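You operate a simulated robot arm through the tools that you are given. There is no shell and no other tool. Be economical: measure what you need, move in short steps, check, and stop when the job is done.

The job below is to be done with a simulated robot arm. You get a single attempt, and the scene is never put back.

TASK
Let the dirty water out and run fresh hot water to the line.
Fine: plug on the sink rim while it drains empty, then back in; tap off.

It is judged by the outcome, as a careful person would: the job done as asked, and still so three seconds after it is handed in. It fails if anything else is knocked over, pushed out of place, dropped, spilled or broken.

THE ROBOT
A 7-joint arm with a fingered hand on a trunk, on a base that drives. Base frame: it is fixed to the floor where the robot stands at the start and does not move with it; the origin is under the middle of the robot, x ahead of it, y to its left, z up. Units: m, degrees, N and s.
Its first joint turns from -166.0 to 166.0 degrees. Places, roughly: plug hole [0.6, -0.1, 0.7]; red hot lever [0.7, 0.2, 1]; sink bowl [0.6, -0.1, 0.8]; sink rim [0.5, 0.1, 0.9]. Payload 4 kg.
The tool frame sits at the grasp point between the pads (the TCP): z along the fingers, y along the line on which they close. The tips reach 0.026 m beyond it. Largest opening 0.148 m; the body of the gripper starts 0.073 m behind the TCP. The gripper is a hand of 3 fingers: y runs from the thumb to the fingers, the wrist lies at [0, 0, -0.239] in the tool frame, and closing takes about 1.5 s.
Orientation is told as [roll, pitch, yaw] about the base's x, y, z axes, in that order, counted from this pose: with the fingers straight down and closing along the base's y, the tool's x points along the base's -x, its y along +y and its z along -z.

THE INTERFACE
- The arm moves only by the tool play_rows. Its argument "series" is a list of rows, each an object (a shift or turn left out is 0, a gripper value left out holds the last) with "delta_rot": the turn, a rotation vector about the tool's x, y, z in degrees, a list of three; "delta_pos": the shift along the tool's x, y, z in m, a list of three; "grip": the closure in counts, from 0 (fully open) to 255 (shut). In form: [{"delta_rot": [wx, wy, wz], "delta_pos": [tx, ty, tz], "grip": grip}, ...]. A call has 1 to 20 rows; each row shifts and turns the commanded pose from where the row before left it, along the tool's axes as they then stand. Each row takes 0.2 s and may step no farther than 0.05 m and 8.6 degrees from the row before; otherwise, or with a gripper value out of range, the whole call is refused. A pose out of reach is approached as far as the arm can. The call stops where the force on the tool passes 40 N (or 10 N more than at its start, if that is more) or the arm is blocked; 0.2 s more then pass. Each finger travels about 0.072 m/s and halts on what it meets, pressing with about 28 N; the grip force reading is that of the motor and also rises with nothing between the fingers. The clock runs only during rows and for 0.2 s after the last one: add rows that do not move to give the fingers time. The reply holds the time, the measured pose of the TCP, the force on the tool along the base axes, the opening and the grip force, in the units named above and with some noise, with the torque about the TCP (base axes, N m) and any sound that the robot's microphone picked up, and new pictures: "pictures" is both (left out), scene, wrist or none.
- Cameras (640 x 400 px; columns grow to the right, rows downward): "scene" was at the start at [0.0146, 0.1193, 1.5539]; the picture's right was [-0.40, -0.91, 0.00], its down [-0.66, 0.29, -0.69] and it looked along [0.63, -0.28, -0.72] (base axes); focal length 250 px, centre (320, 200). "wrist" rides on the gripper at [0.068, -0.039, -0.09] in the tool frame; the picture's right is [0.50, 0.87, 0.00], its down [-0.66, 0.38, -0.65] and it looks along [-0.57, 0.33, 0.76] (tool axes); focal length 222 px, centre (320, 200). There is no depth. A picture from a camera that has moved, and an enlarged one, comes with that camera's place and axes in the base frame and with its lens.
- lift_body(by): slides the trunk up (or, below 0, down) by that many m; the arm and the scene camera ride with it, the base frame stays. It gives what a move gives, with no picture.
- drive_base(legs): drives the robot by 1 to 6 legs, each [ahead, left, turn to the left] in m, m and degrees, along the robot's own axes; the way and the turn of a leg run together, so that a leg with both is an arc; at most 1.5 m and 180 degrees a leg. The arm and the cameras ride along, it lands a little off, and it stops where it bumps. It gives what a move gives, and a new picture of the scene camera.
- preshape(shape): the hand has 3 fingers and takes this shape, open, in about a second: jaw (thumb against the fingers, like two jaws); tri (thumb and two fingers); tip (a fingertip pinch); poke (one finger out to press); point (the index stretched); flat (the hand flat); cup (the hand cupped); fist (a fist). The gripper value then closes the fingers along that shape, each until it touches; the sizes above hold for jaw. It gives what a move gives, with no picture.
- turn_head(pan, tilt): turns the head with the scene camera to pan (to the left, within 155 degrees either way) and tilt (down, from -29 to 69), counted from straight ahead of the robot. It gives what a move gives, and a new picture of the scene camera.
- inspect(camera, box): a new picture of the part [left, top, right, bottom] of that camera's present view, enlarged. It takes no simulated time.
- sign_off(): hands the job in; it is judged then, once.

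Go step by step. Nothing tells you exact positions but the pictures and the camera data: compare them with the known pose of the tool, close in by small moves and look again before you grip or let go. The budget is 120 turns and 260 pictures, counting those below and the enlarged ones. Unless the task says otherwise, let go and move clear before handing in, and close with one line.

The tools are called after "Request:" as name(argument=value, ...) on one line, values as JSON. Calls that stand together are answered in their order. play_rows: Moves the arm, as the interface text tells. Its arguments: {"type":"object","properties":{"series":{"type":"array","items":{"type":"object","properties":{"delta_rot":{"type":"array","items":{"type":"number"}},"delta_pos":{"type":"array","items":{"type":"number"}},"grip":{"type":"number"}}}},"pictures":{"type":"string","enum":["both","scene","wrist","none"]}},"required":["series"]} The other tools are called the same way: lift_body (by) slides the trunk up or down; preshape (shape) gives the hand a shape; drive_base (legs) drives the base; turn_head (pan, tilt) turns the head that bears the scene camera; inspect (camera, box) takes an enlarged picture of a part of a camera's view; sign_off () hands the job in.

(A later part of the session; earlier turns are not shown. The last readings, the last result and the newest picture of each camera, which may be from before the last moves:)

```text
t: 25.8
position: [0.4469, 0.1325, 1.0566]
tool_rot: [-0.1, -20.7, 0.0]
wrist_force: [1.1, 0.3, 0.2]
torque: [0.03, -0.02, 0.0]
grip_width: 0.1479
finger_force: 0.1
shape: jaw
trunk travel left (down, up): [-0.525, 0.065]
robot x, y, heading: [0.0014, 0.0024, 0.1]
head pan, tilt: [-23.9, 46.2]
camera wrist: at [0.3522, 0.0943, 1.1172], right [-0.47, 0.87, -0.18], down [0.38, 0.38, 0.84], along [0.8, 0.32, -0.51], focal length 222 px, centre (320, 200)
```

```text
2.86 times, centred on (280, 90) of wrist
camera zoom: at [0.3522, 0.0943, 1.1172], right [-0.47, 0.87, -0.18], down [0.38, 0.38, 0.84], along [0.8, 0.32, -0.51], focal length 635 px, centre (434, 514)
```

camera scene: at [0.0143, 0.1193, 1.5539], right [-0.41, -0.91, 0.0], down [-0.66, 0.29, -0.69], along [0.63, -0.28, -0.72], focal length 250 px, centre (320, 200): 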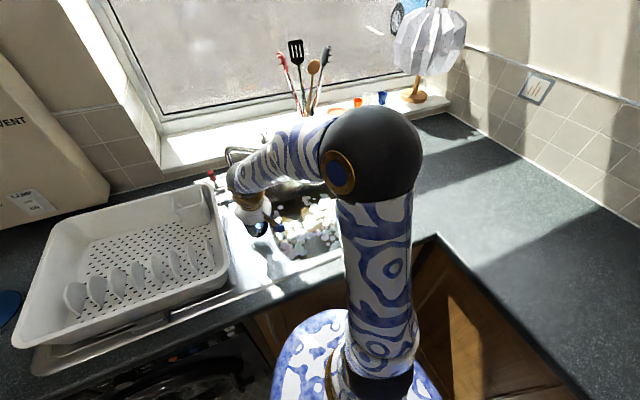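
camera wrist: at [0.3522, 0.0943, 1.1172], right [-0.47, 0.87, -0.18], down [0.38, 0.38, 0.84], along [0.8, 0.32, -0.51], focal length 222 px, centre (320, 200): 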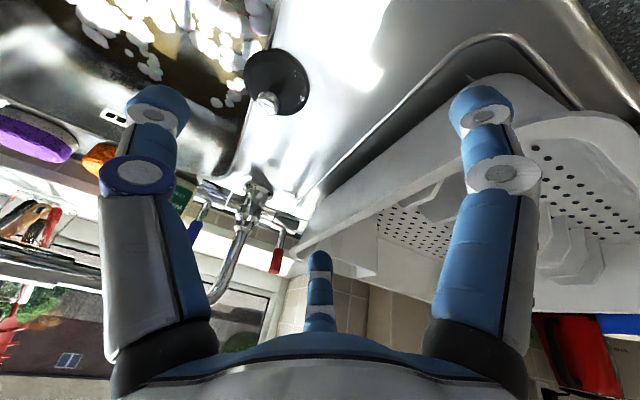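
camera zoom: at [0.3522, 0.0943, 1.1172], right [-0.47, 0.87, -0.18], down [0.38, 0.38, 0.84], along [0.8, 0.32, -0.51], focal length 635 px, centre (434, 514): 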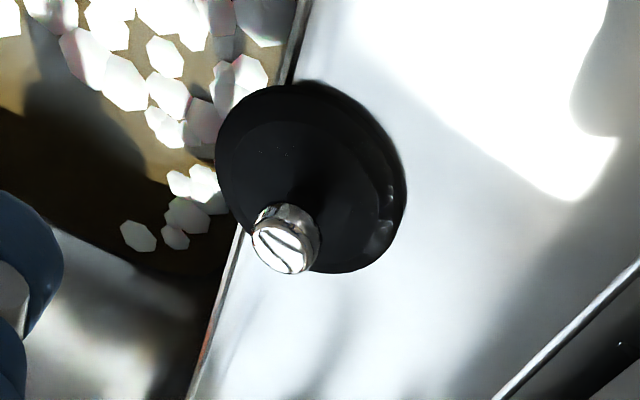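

About a quarter of the disc overhangs, so I'll regrip the knob at [0.506, 0.085, ~0.94] and shift it about 4 cm inward on the rim.

Request:
play_rows(series=[{"delta_pos": [-0.0123, -0.0235, 0.02], "grip": 115}, {"delta_pos": [0, -0.024, 0.02]}, {}, {"delta_pos": [0, 0, 0.03]}, {"delta_pos": [0, 0, 0.02]}, {"delta_pos": [0, 0, 0.0145]}, {}], pictures="wrist")

```text
t: 27.4
position: [0.4956, 0.0852, 0.9611]
tool_rot: [-0.3, -20.8, -0.2]
wrist_force: [-0.1, -0.1, 0.3]
torque: [-0.05, -0.01, -0.03]
grip_width: 0.082
finger_force: 0.2
shape: jaw
trunk travel left (down, up): [-0.525, 0.065]
robot x, y, heading: [-0.0045, 0.0001, 0.2]
head pan, tilt: [-23.9, 46.2]
camera wrist: at [0.4015, 0.0486, 1.0222], right [-0.47, 0.87, -0.18], down [0.38, 0.38, 0.84], along [0.8, 0.32, -0.51], focal length 222 px, centre (320, 200)
```

wrist: 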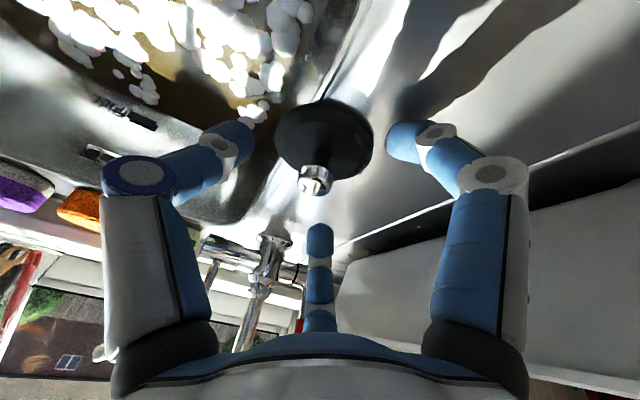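

The knob sits centred between the fingers. I'll close, lift slightly, move 4 cm left and set it down.

Request:
play_rows(series=[{"delta_pos": [0, 0, 0.004], "grip": 255}, {}, {}, {}, {}, {"delta_pos": [-0.0034, 0, -0.0094]}, {"delta_pos": [0, 0.022, 0]}, {"delta_pos": [0, 0.022, 0]}, {}], pictures="wrist")

```text
t: 29.4
position: [0.4966, 0.1308, 0.968]
tool_rot: [-0.2, -20.7, -0.1]
wrist_force: [0.1, 0.1, -0.6]
torque: [0.0, -0.01, 0.0]
grip_width: 0.0122
finger_force: 28.0
shape: jaw
trunk travel left (down, up): [-0.525, 0.065]
robot x, y, heading: [-0.0013, -0.001, 0.4]
head pan, tilt: [-23.9, 46.2]
camera wrist: at [0.4033, 0.0938, 1.0295], right [-0.47, 0.87, -0.18], down [0.38, 0.38, 0.84], along [0.8, 0.32, -0.51], focal length 222 px, centre (320, 200)
```

wrist: 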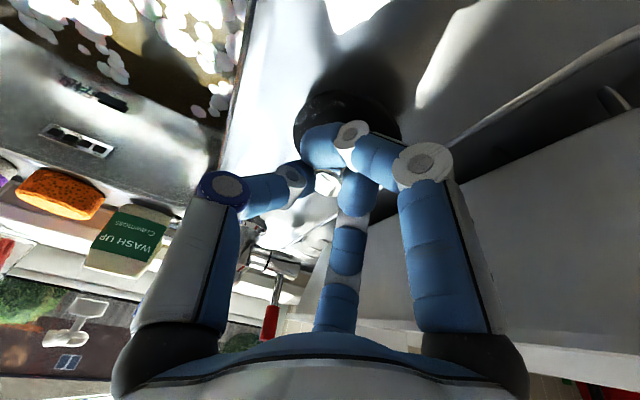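

Held and moved to the middle of the strip. I'll lower until it touches, then open and withdraw.

Request:
play_rows(series=[{"delta_pos": [0.0017, 0, 0.0047]}, {"delta_pos": [0.0012, 0, 0.0035]}, {"delta_pos": [0.0007, 0, 0.002]}, {"grip": 150}, {}, {}, {"grip": 60}, {}, {}, {"delta_pos": [0, 0, -0.03]}, {"delta_pos": [0, 0, -0.04]}, {"delta_pos": [0, 0, -0.04]}], pictures="wrist")

Request:
inspect(camera="wrist", box=[170, 0, 410, 170])

```text
t: 32.0
position: [0.4556, 0.1312, 1.0623]
tool_rot: [-0.2, -20.6, -0.1]
wrist_force: [-0.1, 0.1, 0.7]
torque: [0.0, 0.04, 0.0]
grip_width: 0.113
finger_force: 0.0
shape: jaw
trunk travel left (down, up): [-0.525, 0.065]
robot x, y, heading: [0.0002, -0.0013, -0.1]
head pan, tilt: [-23.9, 46.2]
camera wrist: at [0.3616, 0.0938, 1.1226], right [-0.47, 0.87, -0.18], down [0.38, 0.38, 0.84], along [0.8, 0.32, -0.51], focal length 222 px, centre (320, 200)
```

wrist: 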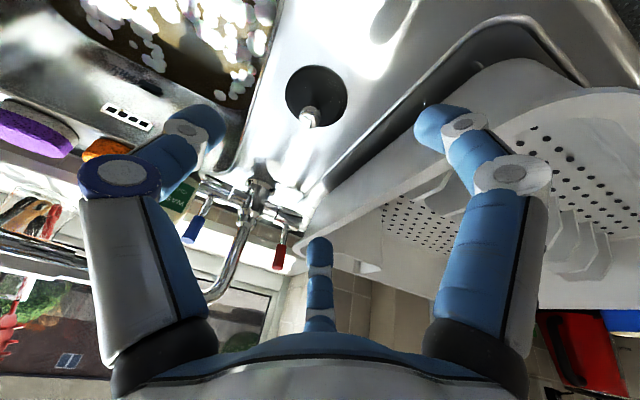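

```text
2.35 times, centred on (290, 85) of wrist
camera zoom: at [0.3616, 0.0938, 1.1226], right [-0.47, 0.87, -0.18], down [0.38, 0.38, 0.84], along [0.8, 0.32, -0.51], focal length 523 px, centre (391, 471)
```

zoom: 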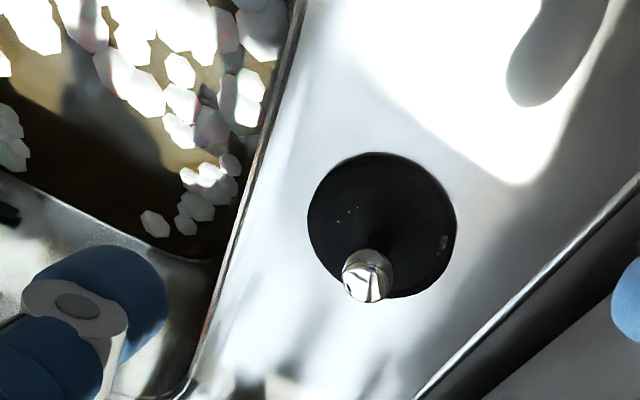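

The plug is now fully on the rim. I'll move the arm up to the right for a view of the bowl and check the draining.

Request:
play_rows(series=[{"delta_pos": [0.02, 0, -0.045]}, {"delta_pos": [0.02, -0.04, -0.02]}, {"delta_pos": [0.02, -0.045, 0]}, {"delta_pos": [0, -0.045, 0]}, {"delta_pos": [0, -0.045, 0]}, {"delta_pos": [0, -0.045, 0]}, {"delta_pos": [0, -0.045, 0]}, {}])

Request:
inspect(camera="scene", box=[200, 130, 390, 270])

```text
t: 33.8
position: [0.3756, -0.1319, 1.1005]
tool_rot: [-0.2, -20.6, 0.0]
wrist_force: [0.4, -0.2, -0.4]
torque: [-0.02, 0.02, 0.03]
grip_width: 0.1128
finger_force: 0.1
shape: jaw
trunk travel left (down, up): [-0.525, 0.065]
robot x, y, heading: [-0.0029, 0.0014, 0.0]
head pan, tilt: [-23.9, 46.2]
camera scene: at [0.0142, 0.1191, 1.554], right [-0.41, -0.91, 0.0], down [-0.66, 0.29, -0.69], along [0.63, -0.28, -0.72], focal length 250 px, centre (320, 200)
camera wrist: at [0.2826, -0.1705, 1.1616], right [-0.47, 0.87, -0.18], down [0.38, 0.38, 0.84], along [0.8, 0.32, -0.51], focal length 222 px, centre (320, 200)
```

scene: 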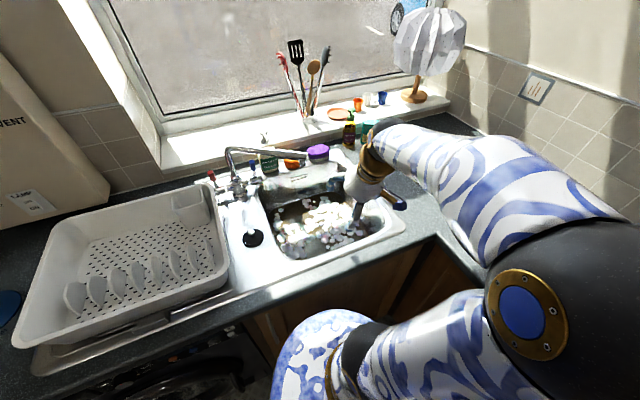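
wrist: 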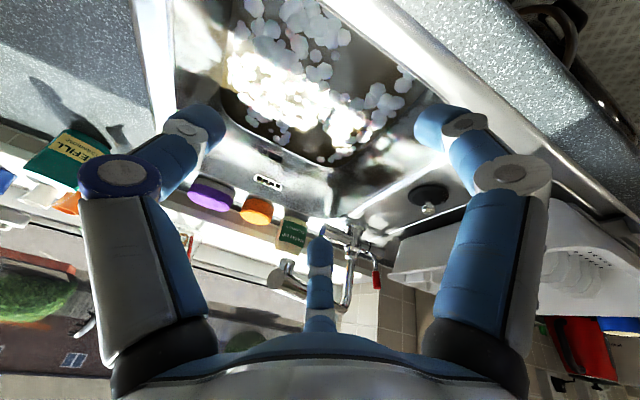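

```text
2.86 times, centred on (295, 200) of scene
camera zoom: at [0.0142, 0.1191, 1.554], right [-0.41, -0.91, 0.0], down [-0.66, 0.29, -0.69], along [0.63, -0.28, -0.72], focal length 715 px, centre (391, 200)
```

zoom: 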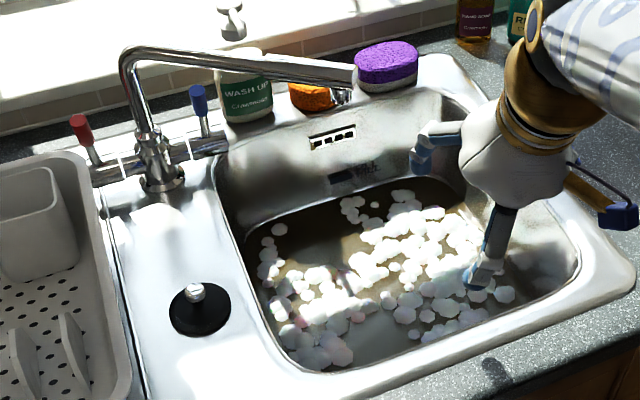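

It is draining: the FILL mark now stands above the water. I'll wait and meanwhile look at the lever.

Request:
play_rows(series=[{}, {}, {}, {}, {}, {}, {}, {}, {}, {}, {}, {}, {}, {}, {}, {}, {}, {}, {}, {}], pictures="none")

Request:
inspect(camera="scene", box=[200, 130, 390, 270])

Request:
inspect(camera="scene", box=[200, 140, 280, 200])

Request:
inspect(camera="scene", box=[280, 160, 350, 210])

```text
t: 38.0
position: [0.3755, -0.1316, 1.1008]
tool_rot: [-0.2, -20.7, -0.1]
wrist_force: [-0.7, -0.5, -0.7]
torque: [-0.01, 0.0, 0.04]
grip_width: 0.1134
finger_force: 0.1
shape: jaw
trunk travel left (down, up): [-0.525, 0.065]
robot x, y, heading: [-0.0011, 0.0019, 0.1]
head pan, tilt: [-23.9, 46.2]
```

```text
2.86 times, centred on (295, 200) of scene
camera zoom: at [0.0142, 0.1191, 1.554], right [-0.41, -0.91, 0.0], down [-0.66, 0.29, -0.69], along [0.63, -0.28, -0.72], focal length 715 px, centre (391, 200)
```

zoom: 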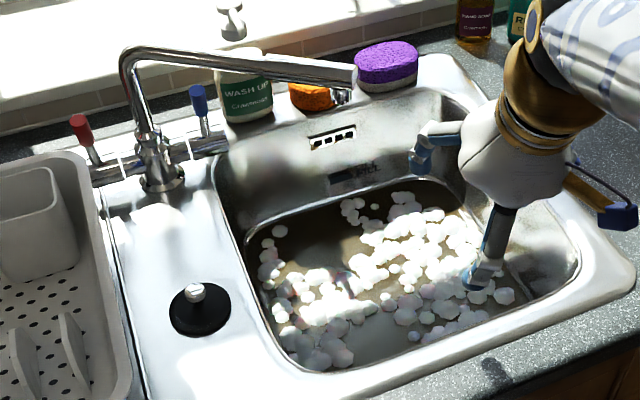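

```text
6.67 times, centred on (240, 170) of scene
camera zoom: at [0.0142, 0.1191, 1.554], right [-0.41, -0.91, 0.0], down [-0.66, 0.29, -0.69], along [0.63, -0.28, -0.72], focal length 1669 px, centre (853, 400)
```

zoom: 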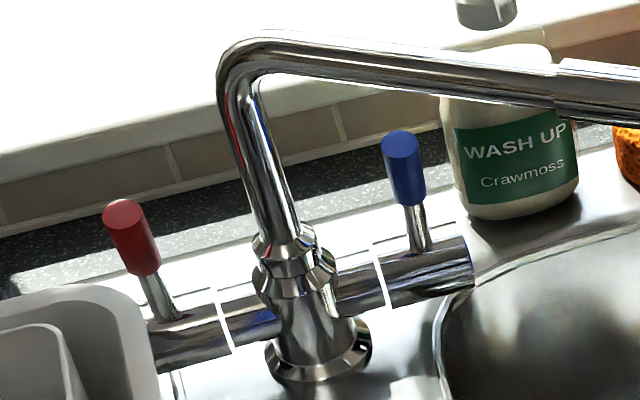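

```text
8.00 times, centred on (315, 185) of scene
camera zoom: at [0.0142, 0.1191, 1.554], right [-0.41, -0.91, 0.0], down [-0.66, 0.29, -0.69], along [0.63, -0.28, -0.72], focal length 2003 px, centre (360, 320)
```

zoom: 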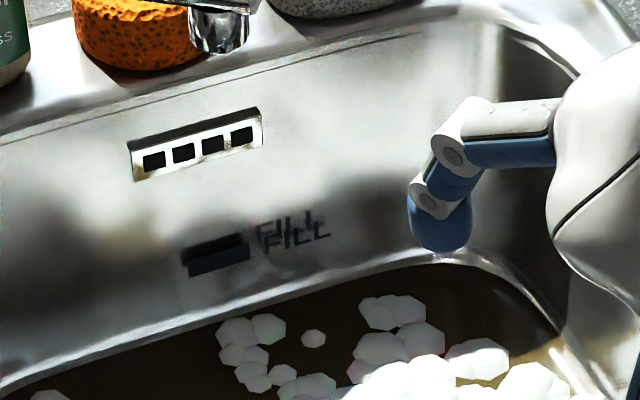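

The fill line is the black bar beside "FILL" on the back wall, at about z 0.805. I'll keep waiting for the bowl to empty.

Request:
play_rows(series=[{}, {}, {}, {}, {}, {}, {}, {}, {}, {}, {}, {}, {}, {}, {}, {}, {}, {}, {}, {}], pictures="none")

Request:
play_rows(series=[{}, {}, {}, {}, {}, {}, {}, {}, {}, {}, {}, {}, {}, {}, {}, {}, {}, {}, {}, {}], pictures="none")

Request:
inspect(camera="scene", box=[200, 130, 390, 270])

```text
t: 42.2
position: [0.3771, -0.1316, 1.1016]
tool_rot: [-0.1, -20.6, -0.1]
wrist_force: [-0.6, -0.2, -0.2]
torque: [0.0, 0.01, 0.02]
grip_width: 0.1131
finger_force: 0.0
shape: jaw
trunk travel left (down, up): [-0.525, 0.065]
robot x, y, heading: [-0.0, -0.0012, 0.3]
head pan, tilt: [-23.9, 46.2]
```

```text
t: 46.4
position: [0.3772, -0.1313, 1.1015]
tool_rot: [-0.2, -20.6, -0.1]
wrist_force: [0.5, 0.5, -0.2]
torque: [-0.02, -0.03, 0.02]
grip_width: 0.1128
finger_force: 0.0
shape: jaw
trunk travel left (down, up): [-0.525, 0.065]
robot x, y, heading: [0.0014, -0.0015, 0.1]
head pan, tilt: [-23.9, 46.2]
```

```text
2.86 times, centred on (295, 200) of scene
camera zoom: at [0.0142, 0.1191, 1.554], right [-0.41, -0.91, 0.0], down [-0.66, 0.29, -0.69], along [0.63, -0.28, -0.72], focal length 715 px, centre (391, 200)
```

zoom: 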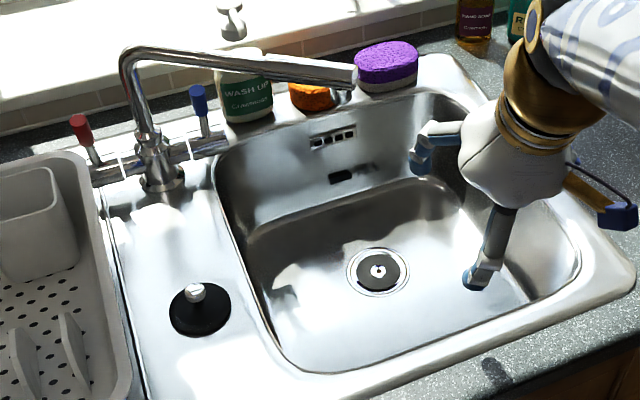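

The bowl is empty and the open drain shows at about [0.596, −0.119]. Now I'll fetch the plug, first to a point above it.

Request:
play_rows(series=[{"delta_pos": [0, 0.043, 0]}, {"delta_pos": [0, 0.043, 0]}, {"delta_pos": [0, 0.043, 0]}, {"delta_pos": [0, 0.043, 0]}, {"delta_pos": [0, 0.043, 0]}, {"delta_pos": [0, 0.043, 0], "grip": 115}, {"delta_pos": [-0.022, 0, 0.023]}, {"delta_pos": [-0.022, 0, 0.023]}, {"delta_pos": [-0.021, 0, 0.024]}, {"delta_pos": [0, 0, 0.035]}, {"delta_pos": [0, 0, 0.03]}, {}], pictures="wrist")

```text
t: 49.0
position: [0.4847, 0.1244, 0.9974]
tool_rot: [-0.2, -20.8, -0.1]
wrist_force: [-0.5, -0.2, 0.1]
torque: [-0.03, -0.01, 0.0]
grip_width: 0.0816
finger_force: 0.0
shape: jaw
trunk travel left (down, up): [-0.525, 0.065]
robot x, y, heading: [0.0012, 0.0039, 0.0]
head pan, tilt: [-23.9, 46.2]
camera wrist: at [0.3909, 0.0862, 1.0576], right [-0.47, 0.87, -0.18], down [0.38, 0.38, 0.84], along [0.8, 0.32, -0.51], focal length 222 px, centre (320, 200)
```

wrist: 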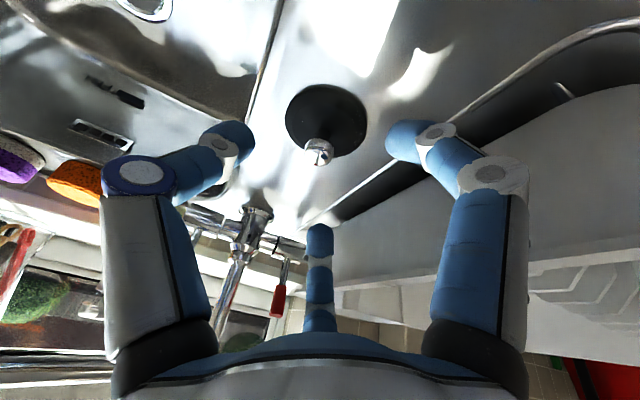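

The knob is centred. I'll go down and grip it.

Request:
play_rows(series=[{"delta_pos": [0, 0, 0.02]}, {"delta_pos": [0, 0, 0.015]}, {"delta_pos": [0, 0, 0.012]}, {"grip": 255}, {}, {}, {}, {}, {}, {}], pictures="wrist")

Request:
inspect(camera="wrist", box=[250, 70, 420, 230])

```text
t: 51.2
position: [0.5016, 0.1238, 0.9537]
tool_rot: [-0.3, -20.7, -0.1]
wrist_force: [-5.9, 0.1, 16.4]
torque: [0.2, 0.57, 0.11]
grip_width: 0.0245
finger_force: 28.6
shape: jaw
trunk travel left (down, up): [-0.525, 0.065]
robot x, y, heading: [-0.0017, 0.0008, -0.0]
head pan, tilt: [-23.9, 46.2]
camera wrist: at [0.4077, 0.0857, 1.0144], right [-0.47, 0.87, -0.18], down [0.38, 0.38, 0.84], along [0.8, 0.32, -0.51], focal length 222 px, centre (320, 200)
```

wrist: 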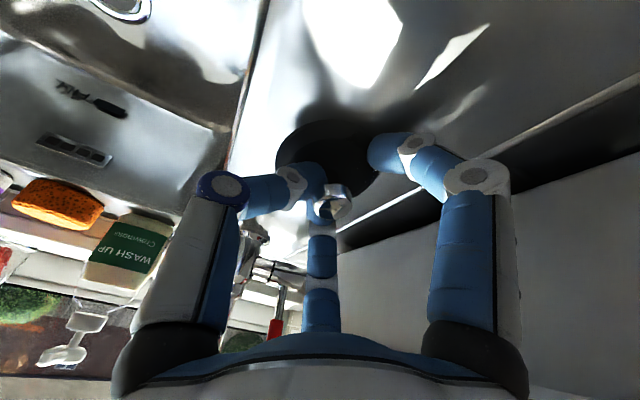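

```text
2.50 times, centred on (335, 150) of wrist
camera zoom: at [0.4077, 0.0857, 1.0144], right [-0.47, 0.87, -0.18], down [0.38, 0.38, 0.84], along [0.8, 0.32, -0.51], focal length 555 px, centre (282, 325)
```

zoom: 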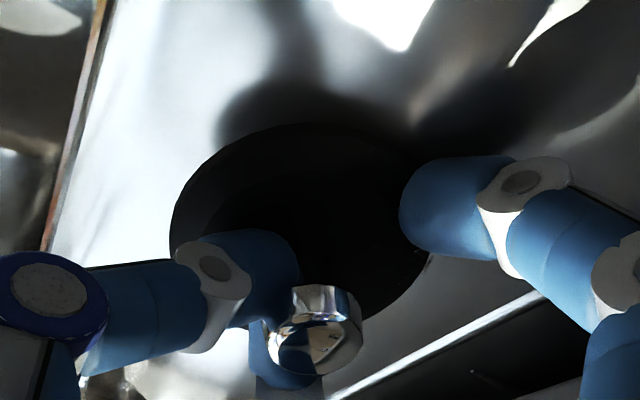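

The near finger is caught on the disc's edge because of the tilt. I'll raise a few millimetres so it can close on the knob.

Request:
play_rows(series=[{"delta_pos": [-0.0014, 0, -0.0038]}, {"delta_pos": [-0.001, 0, -0.0028]}, {}, {}, {}, {}], pictures="none")

Request:
inspect(camera="wrist", box=[250, 70, 420, 230])

```text
t: 52.6
position: [0.5028, 0.1245, 0.9604]
tool_rot: [-0.1, -20.6, -0.1]
wrist_force: [0.5, -0.7, -0.9]
torque: [-0.01, 0.01, 0.0]
grip_width: 0.0233
finger_force: 28.0
shape: jaw
trunk travel left (down, up): [-0.525, 0.065]
robot x, y, heading: [-0.0004, 0.0011, 0.0]
head pan, tilt: [-23.9, 46.2]
```

```text
2.50 times, centred on (335, 150) of wrist
camera zoom: at [0.4087, 0.0865, 1.0207], right [-0.47, 0.87, -0.18], down [0.38, 0.38, 0.84], along [0.8, 0.32, -0.51], focal length 555 px, centre (282, 325)
```

zoom: 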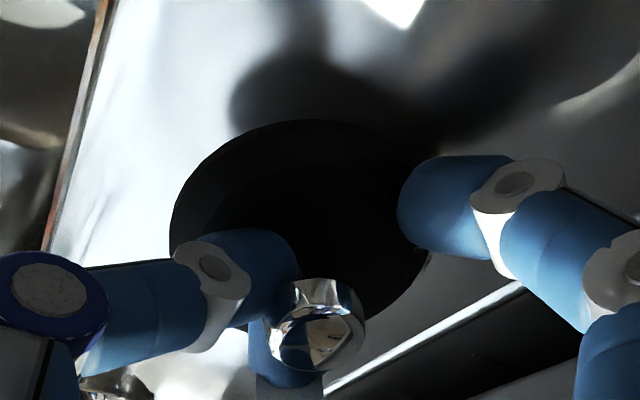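

It's wedged between disc edge and knob, which would be a poor grip. I'll set it down, open, rise 7 mm and grip the knob only.

Request:
play_rows(series=[{"delta_pos": [0.0022, 0, 0.006]}, {"grip": 120}, {}, {}, {"delta_pos": [-0.0045, 0, -0.0122]}, {}, {"grip": 255}, {}, {}, {}, {}, {}], pictures="none")

Request:
inspect(camera="wrist", box=[230, 70, 420, 230])

```text
t: 55.2
position: [0.5038, 0.1237, 0.9679]
tool_rot: [-0.2, -20.7, -0.2]
wrist_force: [0.8, 0.5, 4.0]
torque: [0.09, -0.2, 0.07]
grip_width: 0.0144
finger_force: 27.6
shape: jaw
trunk travel left (down, up): [-0.525, 0.065]
robot x, y, heading: [-0.0023, 0.0003, -0.1]
head pan, tilt: [-23.9, 46.2]
```

```text
2.50 times, centred on (325, 150) of wrist
camera zoom: at [0.4095, 0.0862, 1.0278], right [-0.47, 0.87, -0.18], down [0.38, 0.38, 0.84], along [0.8, 0.32, -0.51], focal length 555 px, centre (308, 325)
```

zoom: 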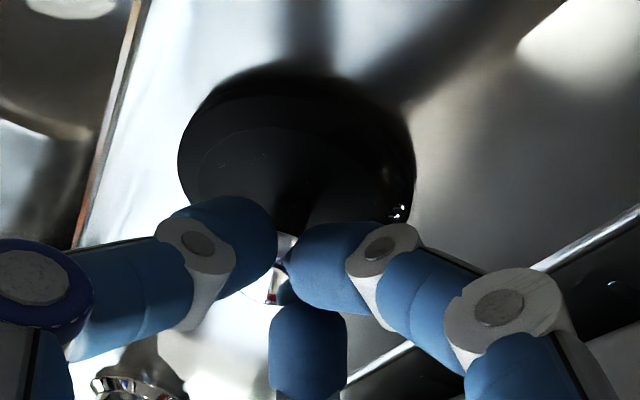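

The fingers now hold the knob evenly. I'll lift and check that it hangs level.

Request:
play_rows(series=[{"delta_pos": [-0.0034, 0, -0.0094]}, {"delta_pos": [-0.0034, 0, -0.0094]}, {"delta_pos": [-0.0068, 0, -0.0188]}, {}])

Request:
inspect(camera="wrist", box=[230, 70, 420, 230])

Request:
inspect(camera="scene", box=[200, 170, 320, 260])

```text
t: 56.2
position: [0.5018, 0.1246, 1.0067]
tool_rot: [-0.2, -20.7, -0.1]
wrist_force: [0.6, -0.5, -1.3]
torque: [0.05, -0.02, 0.01]
grip_width: 0.0144
finger_force: 28.1
shape: jaw
trunk travel left (down, up): [-0.525, 0.065]
robot x, y, heading: [0.001, 0.0027, -0.0]
head pan, tilt: [-23.9, 46.2]
camera scene: at [0.0143, 0.1192, 1.5539], right [-0.41, -0.91, 0.0], down [-0.66, 0.29, -0.69], along [0.63, -0.28, -0.72], focal length 250 px, centre (320, 200)
camera wrist: at [0.4081, 0.0865, 1.0665], right [-0.47, 0.87, -0.18], down [0.38, 0.38, 0.84], along [0.8, 0.32, -0.51], focal length 222 px, centre (320, 200)
```

scene: 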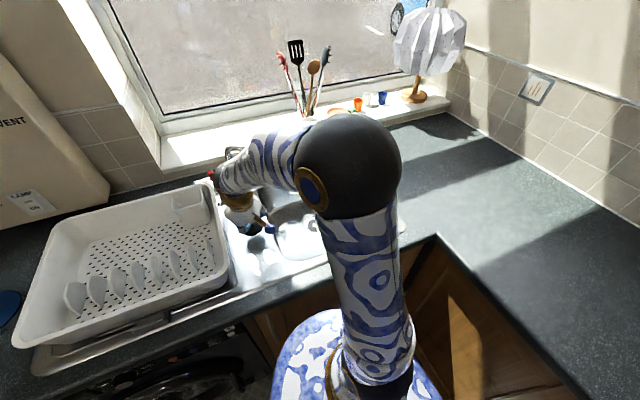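
wrist: 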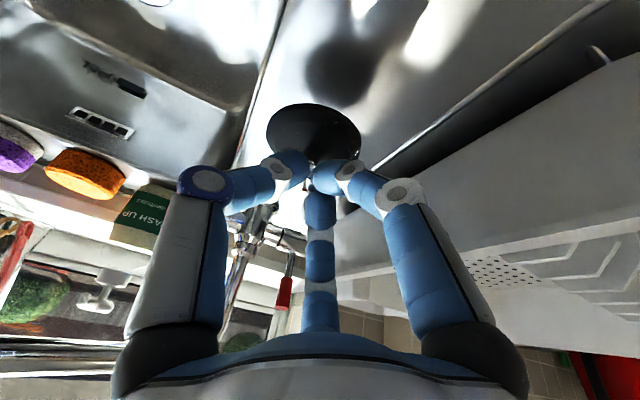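

```text
2.50 times, centred on (325, 150) of wrist
camera zoom: at [0.4081, 0.0865, 1.0665], right [-0.47, 0.87, -0.18], down [0.38, 0.38, 0.84], along [0.8, 0.32, -0.51], focal length 555 px, centre (308, 325)
```

zoom: 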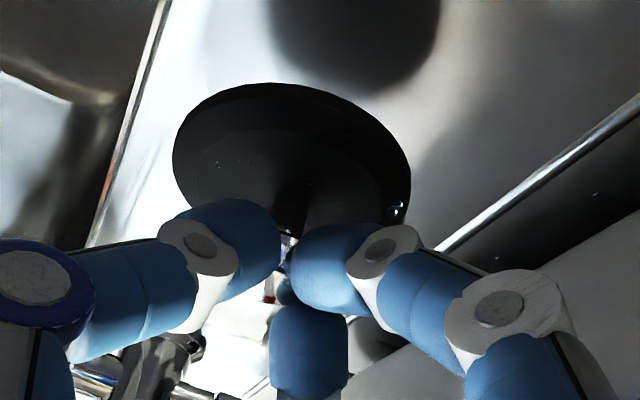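

```text
4.44 times, centred on (260, 215) of scene
camera zoom: at [0.0143, 0.1192, 1.5539], right [-0.41, -0.91, 0.0], down [-0.66, 0.29, -0.69], along [0.63, -0.28, -0.72], focal length 1113 px, centre (587, 133)
```

zoom: 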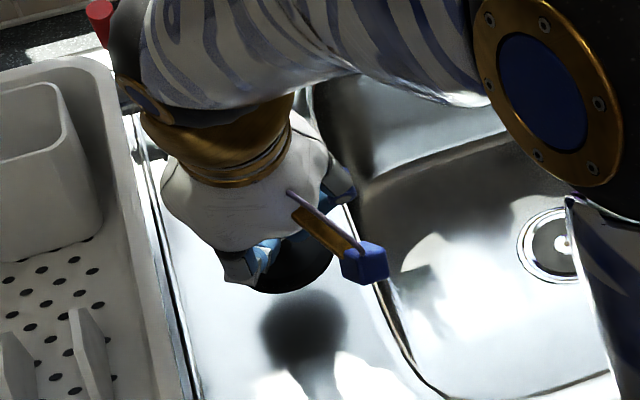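

The plug is firmly held and close to level. I'll carry it over the bowl and lower it partway above the drain to compare alignment.

Request:
play_rows(series=[{"delta_pos": [0, -0.04, -0.005]}, {"delta_pos": [0, -0.045, 0]}, {"delta_pos": [0, -0.045, 0]}, {"delta_pos": [0, -0.045, 0]}, {"delta_pos": [0, -0.04, 0]}, {"delta_pos": [0, -0.03, 0]}, {"delta_pos": [0, 0, 0.045]}, {"delta_pos": [0, 0, 0.045]}, {"delta_pos": [0, 0, 0.045]}, {}])

Request:
inspect(camera="wrist", box=[210, 0, 450, 200])

```text
t: 58.4
position: [0.5463, -0.1205, 0.8858]
tool_rot: [-0.3, -20.7, -0.1]
wrist_force: [0.3, 0.0, 0.4]
torque: [0.01, 0.01, 0.0]
grip_width: 0.0071
finger_force: 27.8
shape: jaw
trunk travel left (down, up): [-0.525, 0.065]
robot x, y, heading: [-0.0001, -0.0016, 0.1]
head pan, tilt: [-23.9, 46.2]
camera scene: at [0.0145, 0.1191, 1.554], right [-0.41, -0.91, 0.0], down [-0.66, 0.29, -0.69], along [0.63, -0.28, -0.72], focal length 250 px, centre (320, 200)
camera wrist: at [0.4521, -0.1587, 0.9468], right [-0.47, 0.87, -0.18], down [0.38, 0.38, 0.84], along [0.8, 0.32, -0.51], focal length 222 px, centre (320, 200)
```

scene: 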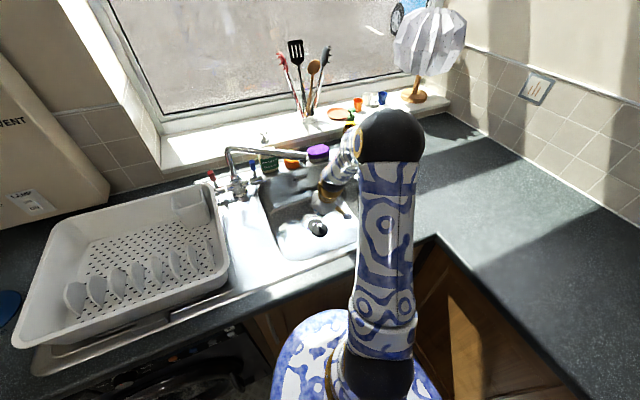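
wrist: 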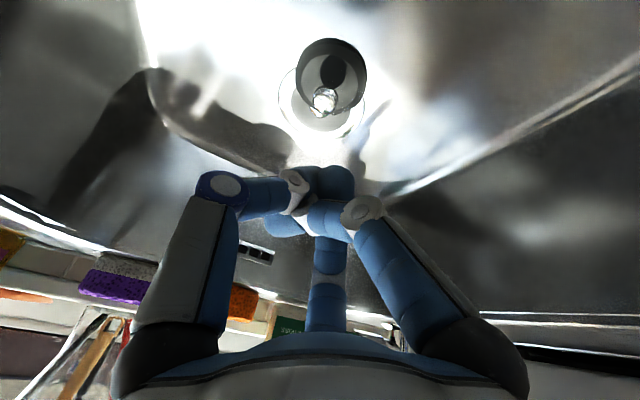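

```text
2.00 times, centred on (330, 100) of wrist
camera zoom: at [0.4521, -0.1587, 0.9468], right [-0.47, 0.87, -0.18], down [0.38, 0.38, 0.84], along [0.8, 0.32, -0.51], focal length 444 px, centre (300, 400)
```

zoom: 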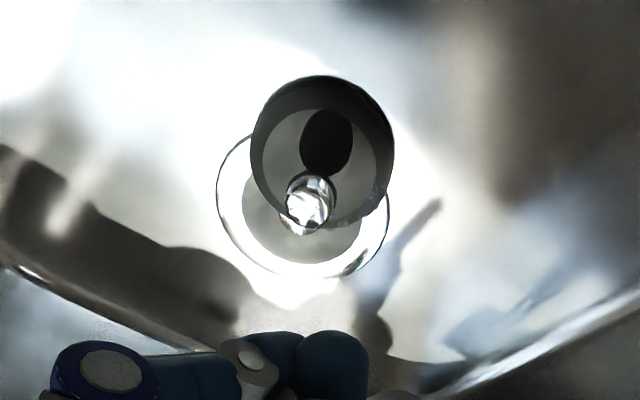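

The plug slipped out and has dropped beside the drain inside the bowl. I'll look at how it's lying.

Request:
inspect(camera="wrist", box=[270, 20, 390, 150])

Request:
inspect(camera="scene", box=[275, 190, 355, 250])

```text
3.08 times, centred on (330, 85) of wrist
camera zoom: at [0.4521, -0.1587, 0.9468], right [-0.47, 0.87, -0.18], down [0.38, 0.38, 0.84], along [0.8, 0.32, -0.51], focal length 684 px, centre (289, 554)
```

zoom: 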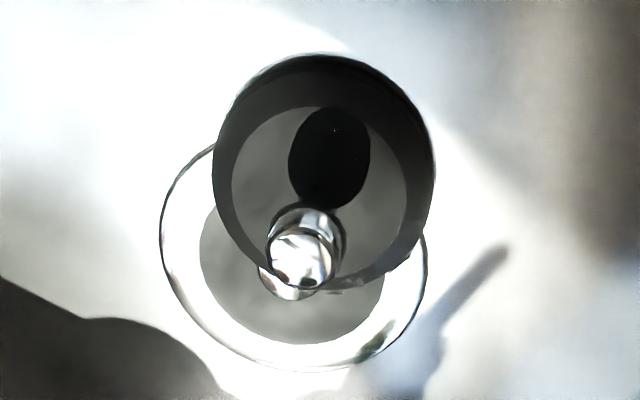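

```text
6.67 times, centred on (315, 220) of scene
camera zoom: at [0.0145, 0.1191, 1.554], right [-0.41, -0.91, 0.0], down [-0.66, 0.29, -0.69], along [0.63, -0.28, -0.72], focal length 1669 px, centre (353, 67)
```

zoom: 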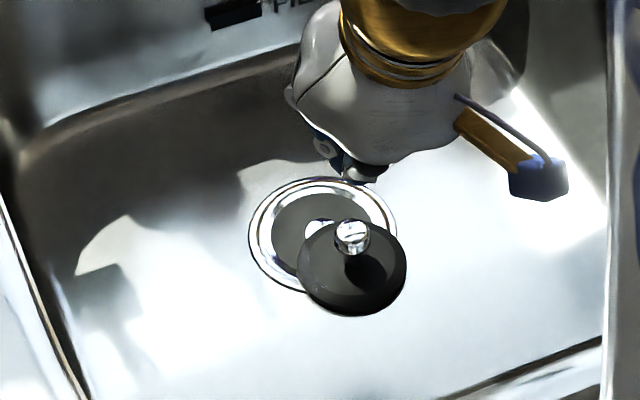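

The plug is standing upright about 4 cm short of the drain, so no harm done. I'll open, centre on its knob near [0.556, −0.128], and lower around it.

Request:
play_rows(series=[{"grip": 110}, {"delta_pos": [0, -0.007, 0]}, {}, {}, {"delta_pos": [0.0102, 0, 0.0282]}, {"delta_pos": [0.0085, 0, 0.0235]}, {}], pictures="wrist")

Request:
inspect(camera="wrist", box=[220, 60, 420, 230])

```text
t: 60.0
position: [0.5466, -0.1271, 0.8315]
tool_rot: [-0.3, -20.7, -0.1]
wrist_force: [-0.2, 0.5, -0.3]
torque: [0.01, 0.0, 0.02]
grip_width: 0.0839
finger_force: 0.2
shape: jaw
trunk travel left (down, up): [-0.525, 0.065]
robot x, y, heading: [-0.005, 0.0027, -0.1]
head pan, tilt: [-23.9, 46.2]
camera wrist: at [0.4533, -0.1656, 0.8921], right [-0.47, 0.87, -0.18], down [0.38, 0.38, 0.84], along [0.8, 0.32, -0.51], focal length 222 px, centre (320, 200)
```

wrist: 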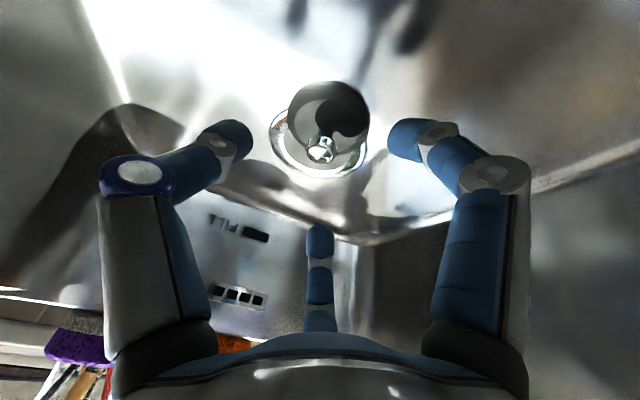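

```text
2.35 times, centred on (320, 145) of wrist
camera zoom: at [0.4533, -0.1656, 0.8921], right [-0.47, 0.87, -0.18], down [0.38, 0.38, 0.84], along [0.8, 0.32, -0.51], focal length 523 px, centre (320, 329)
```

zoom: 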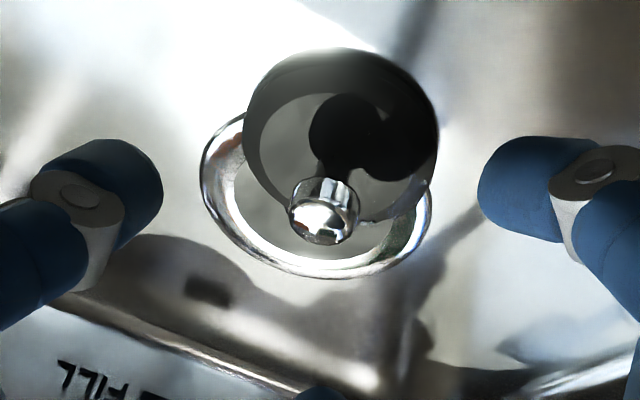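

By comparison with the earlier good grip, I need about 34 mm more along the tool axis. I'll go down and close.

Request:
play_rows(series=[{"delta_pos": [0, 0, 0.018]}, {"delta_pos": [0, 0, 0.016]}, {}, {"grip": 255}, {}, {}, {}, {}, {}, {}], pictures="none")

Request:
inspect(camera="wrist", box=[220, 60, 420, 230])

```text
t: 62.2
position: [0.5599, -0.1278, 0.7988]
tool_rot: [-0.2, -20.8, -0.2]
wrist_force: [0.3, 0.6, 4.6]
torque: [0.08, -0.15, 0.02]
grip_width: 0.0165
finger_force: 28.1
shape: jaw
trunk travel left (down, up): [-0.525, 0.065]
robot x, y, heading: [-0.0017, -0.0017, -0.1]
head pan, tilt: [-23.9, 46.2]
```

```text
2.35 times, centred on (320, 145) of wrist
camera zoom: at [0.4656, -0.1659, 0.8605], right [-0.47, 0.87, -0.18], down [0.38, 0.38, 0.84], along [0.8, 0.32, -0.51], focal length 523 px, centre (320, 329)
```

zoom: 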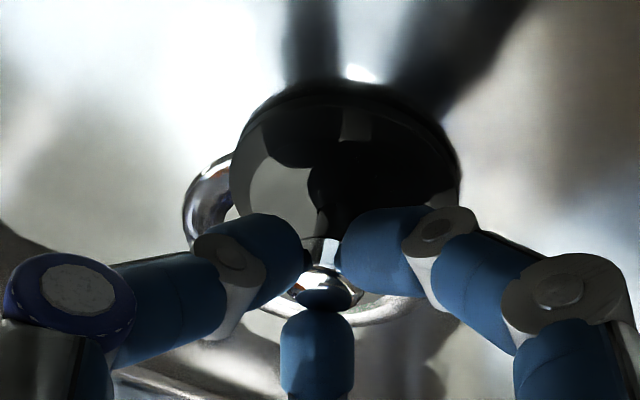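

The knob is well gripped. I'll lift 12 mm, move 38 mm forward over the drain and look.

Request:
play_rows(series=[{"delta_pos": [-0.0041, 0, -0.0113]}, {"delta_pos": [-0.012, 0.0015, 0.0043]}, {"delta_pos": [-0.012, 0.0015, 0.0043]}, {"delta_pos": [-0.0117, 0, 0.0044]}, {}], pictures="scene")

Request:
inspect(camera="wrist", box=[220, 60, 420, 230])

Request:
inspect(camera="scene", box=[275, 180, 355, 240])

```text
t: 63.4
position: [0.5997, -0.1249, 0.8116]
tool_rot: [-0.3, -20.7, 0.0]
wrist_force: [-0.5, 1.3, -0.8]
torque: [0.01, 0.0, 0.01]
grip_width: 0.0155
finger_force: 27.7
shape: jaw
trunk travel left (down, up): [-0.525, 0.065]
robot x, y, heading: [-0.0002, 0.0053, -0.2]
head pan, tilt: [-23.9, 46.2]
camera scene: at [0.0145, 0.1191, 1.554], right [-0.41, -0.91, 0.0], down [-0.66, 0.29, -0.69], along [0.63, -0.28, -0.72], focal length 250 px, centre (320, 200)
```

scene: 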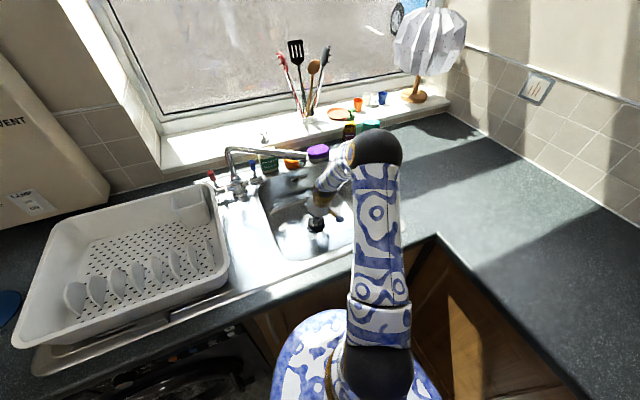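

```text
2.35 times, centred on (320, 145) of wrist
camera zoom: at [0.5053, -0.1633, 0.8721], right [-0.47, 0.87, -0.18], down [0.38, 0.38, 0.84], along [0.8, 0.32, -0.51], focal length 523 px, centre (320, 329)
```

zoom: 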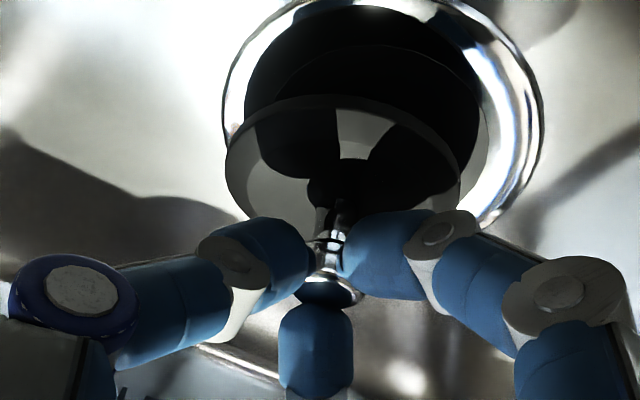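

```text
6.67 times, centred on (315, 210) of scene
camera zoom: at [0.0145, 0.1191, 1.554], right [-0.41, -0.91, 0.0], down [-0.66, 0.29, -0.69], along [0.63, -0.28, -0.72], focal length 1669 px, centre (353, 133)
```

zoom: 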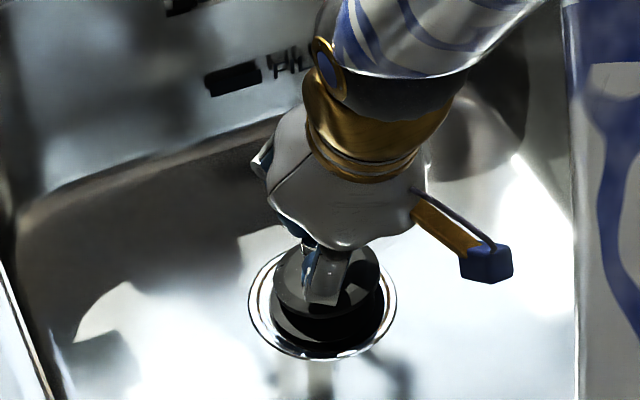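

The plug is nearly over the drain, needing about 4 mm left and 3 mm back. I'll adjust and lower gently.

Request:
play_rows(series=[{"delta_pos": [0.0028, 0.004, -0.001]}, {}, {"delta_pos": [0.0017, 0, 0.0047]}, {"delta_pos": [0.0017, 0, 0.0047]}, {"delta_pos": [0.001, 0, 0.0028]}, {}], pictures="none")

Request:
inspect(camera="wrist", box=[220, 60, 420, 230])

Request:
inspect(camera="scene", box=[275, 180, 355, 240])

```text
t: 64.8
position: [0.5952, -0.1232, 0.8016]
tool_rot: [-0.2, -20.8, -0.2]
wrist_force: [-8.3, -4.9, 26.8]
torque: [0.14, -0.45, -0.08]
grip_width: 0.0169
finger_force: 28.1
shape: jaw
trunk travel left (down, up): [-0.525, 0.065]
robot x, y, heading: [-0.0017, 0.0006, -0.1]
head pan, tilt: [-23.9, 46.2]
```

```text
2.35 times, centred on (320, 145) of wrist
camera zoom: at [0.5004, -0.1606, 0.8615], right [-0.46, 0.87, -0.18], down [0.38, 0.38, 0.84], along [0.8, 0.32, -0.51], focal length 523 px, centre (320, 329)
```

zoom: 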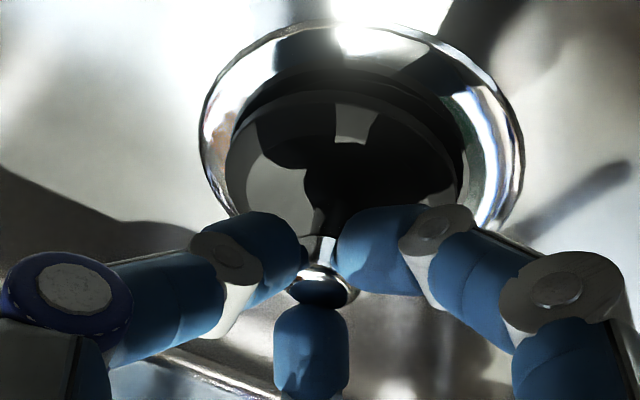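

```text
6.67 times, centred on (315, 210) of scene
camera zoom: at [0.0105, 0.1188, 1.5543], right [-0.41, -0.91, 0.0], down [-0.66, 0.29, -0.69], along [0.63, -0.28, -0.72], focal length 1669 px, centre (353, 133)
```

zoom: 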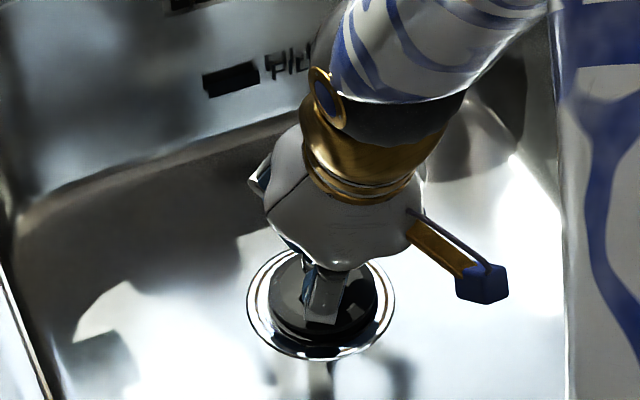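

The plug touches the drain's lip, still about 3 mm too far right. I'll ease off, shift left 3 mm and press down again.

Request:
play_rows(series=[{"delta_pos": [-0.001, 0.0, -0.0028]}, {"delta_pos": [0, 0.0035, 0]}, {"delta_pos": [0.001, 0, 0.0028]}, {"delta_pos": [0.001, 0, 0.0028]}, {"delta_pos": [0.001, 0, 0.0028]}, {"delta_pos": [0.001, 0, 0.0028]}, {"delta_pos": [0.001, 0, 0.0028]}], pictures="none")

Request:
inspect(camera="wrist", box=[220, 60, 420, 230])

Request:
inspect(camera="scene", box=[275, 180, 355, 240])

```text
t: 65.8
position: [0.5939, -0.1212, 0.7998]
tool_rot: [-0.4, -21.2, -0.3]
wrist_force: [-11.8, -4.6, 26.1]
torque: [0.08, -0.43, -0.06]
grip_width: 0.0179
finger_force: 28.1
shape: jaw
trunk travel left (down, up): [-0.525, 0.065]
robot x, y, heading: [-0.0021, -0.0026, -0.1]
head pan, tilt: [-23.9, 46.2]
stopped in row 5: the force on the tool passed its limit (the readings are from after the stop); the commanded pose is now the measured one
```

```text
2.35 times, centred on (320, 145) of wrist
camera zoom: at [0.4994, -0.1589, 0.8599], right [-0.46, 0.87, -0.19], down [0.38, 0.38, 0.84], along [0.8, 0.32, -0.5], focal length 523 px, centre (320, 329)
```

zoom: 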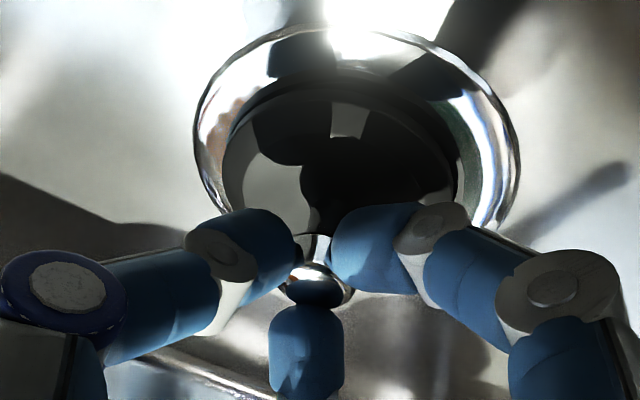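

```text
6.67 times, centred on (315, 210) of scene
camera zoom: at [0.01, 0.119, 1.554], right [-0.41, -0.91, 0.0], down [-0.66, 0.29, -0.69], along [0.63, -0.28, -0.72], focal length 1669 px, centre (353, 133)
```

zoom: 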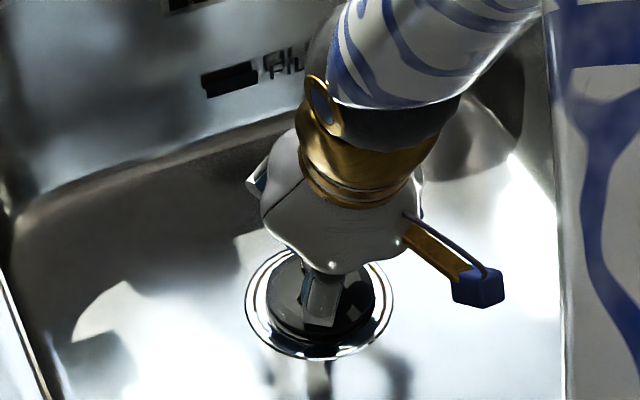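

It rests on the lip rather than dropping in. I'll ease off the pressure and open the fingers slightly, so the plug can find its own seat, and look.

Request:
play_rows(series=[{"delta_pos": [-0.0007, 0, -0.002]}, {"grip": 170}, {}, {}, {"delta_pos": [0, 0, -0.02]}, {"delta_pos": [0, 0, -0.02]}, {}], pictures="none")

Request:
inspect(camera="wrist", box=[220, 40, 420, 210])

Request:
inspect(camera="scene", box=[275, 180, 355, 240])

```text
t: 67.4
position: [0.5806, -0.1212, 0.8372]
tool_rot: [-0.3, -20.9, -0.2]
wrist_force: [0.6, 0.7, 0.0]
torque: [0.0, 0.02, 0.01]
grip_width: 0.0491
finger_force: 0.0
shape: jaw
trunk travel left (down, up): [-0.525, 0.065]
robot x, y, heading: [0.0029, -0.0015, -0.2]
head pan, tilt: [-23.9, 46.2]
```

```text
2.35 times, centred on (320, 125) of wrist
camera zoom: at [0.487, -0.1582, 0.897], right [-0.46, 0.87, -0.18], down [0.38, 0.38, 0.84], along [0.8, 0.32, -0.51], focal length 523 px, centre (320, 376)
```

zoom: 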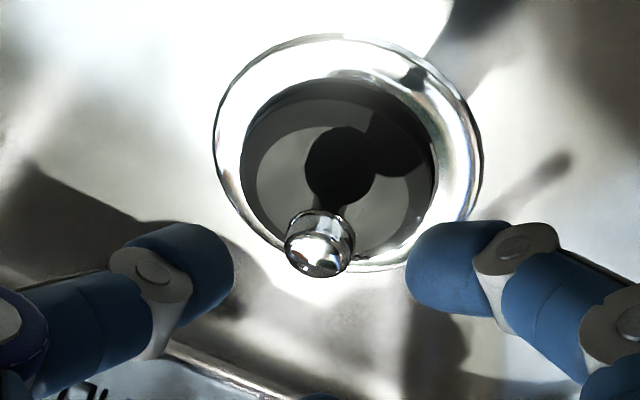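

```text
6.67 times, centred on (315, 210) of scene
camera zoom: at [0.0143, 0.119, 1.5539], right [-0.41, -0.91, 0.0], down [-0.66, 0.29, -0.69], along [0.63, -0.28, -0.72], focal length 1669 px, centre (353, 133)
```

zoom: 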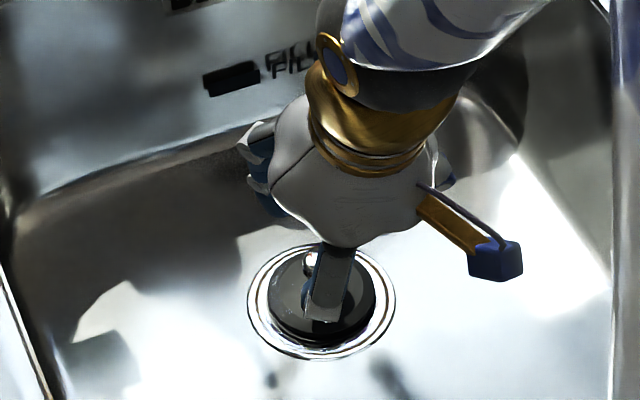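

The plug now looks nearly concentric with the drain ring. I'll close the fingers above the knob and press it straight down to seat it.

Request:
play_rows(series=[{"delta_pos": [-0.0068, 0, -0.0188]}, {"delta_pos": [-0.0056, -0.0015, 0.002], "grip": 255}, {}, {}, {}, {}, {"delta_pos": [0.0034, 0, 0.0094]}, {"delta_pos": [0.0034, 0, 0.0094]}, {"delta_pos": [0.0017, 0, 0.0047]}, {"delta_pos": [0.0014, 0, 0.0038]}, {"delta_pos": [0.0014, 0, 0.0038]}, {"delta_pos": [0.0014, 0, 0.0038]}, {"delta_pos": [0.0014, 0, 0.0038]}, {"delta_pos": [0.0014, 0, 0.0038]}, {"delta_pos": [0.0014, 0, 0.0038]}], pictures="none")

Request:
inspect(camera="wrist", box=[220, 40, 420, 210])

Request:
inspect(camera="scene", box=[275, 180, 355, 240])

```text
t: 70.7
position: [0.5891, -0.1231, 0.8138]
tool_rot: [-0.4, -21.5, -0.1]
wrist_force: [-5.9, 0.3, 23.2]
torque: [-0.08, 0.02, 0.01]
grip_width: 0.0001
finger_force: 27.7
shape: jaw
trunk travel left (down, up): [-0.525, 0.065]
robot x, y, heading: [0.002, -0.0006, -0.2]
head pan, tilt: [-23.9, 46.2]
stopped in row 15: the force on the tool passed its limit (the readings are from after the stop); the commanded pose is now the measured one
```

```text
2.35 times, centred on (320, 125) of wrist
camera zoom: at [0.4947, -0.1594, 0.8723], right [-0.46, 0.87, -0.19], down [0.37, 0.38, 0.85], along [0.81, 0.32, -0.5], focal length 523 px, centre (320, 376)
```

zoom: 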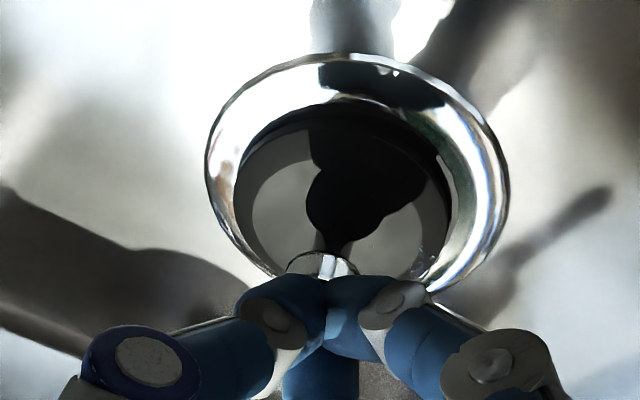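

```text
6.67 times, centred on (315, 210) of scene
camera zoom: at [0.0111, 0.1196, 1.554], right [-0.41, -0.91, 0.0], down [-0.66, 0.29, -0.69], along [0.63, -0.28, -0.72], focal length 1669 px, centre (353, 133)
```

zoom: 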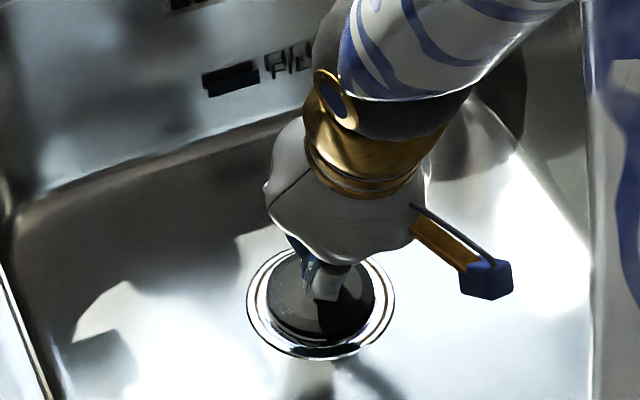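

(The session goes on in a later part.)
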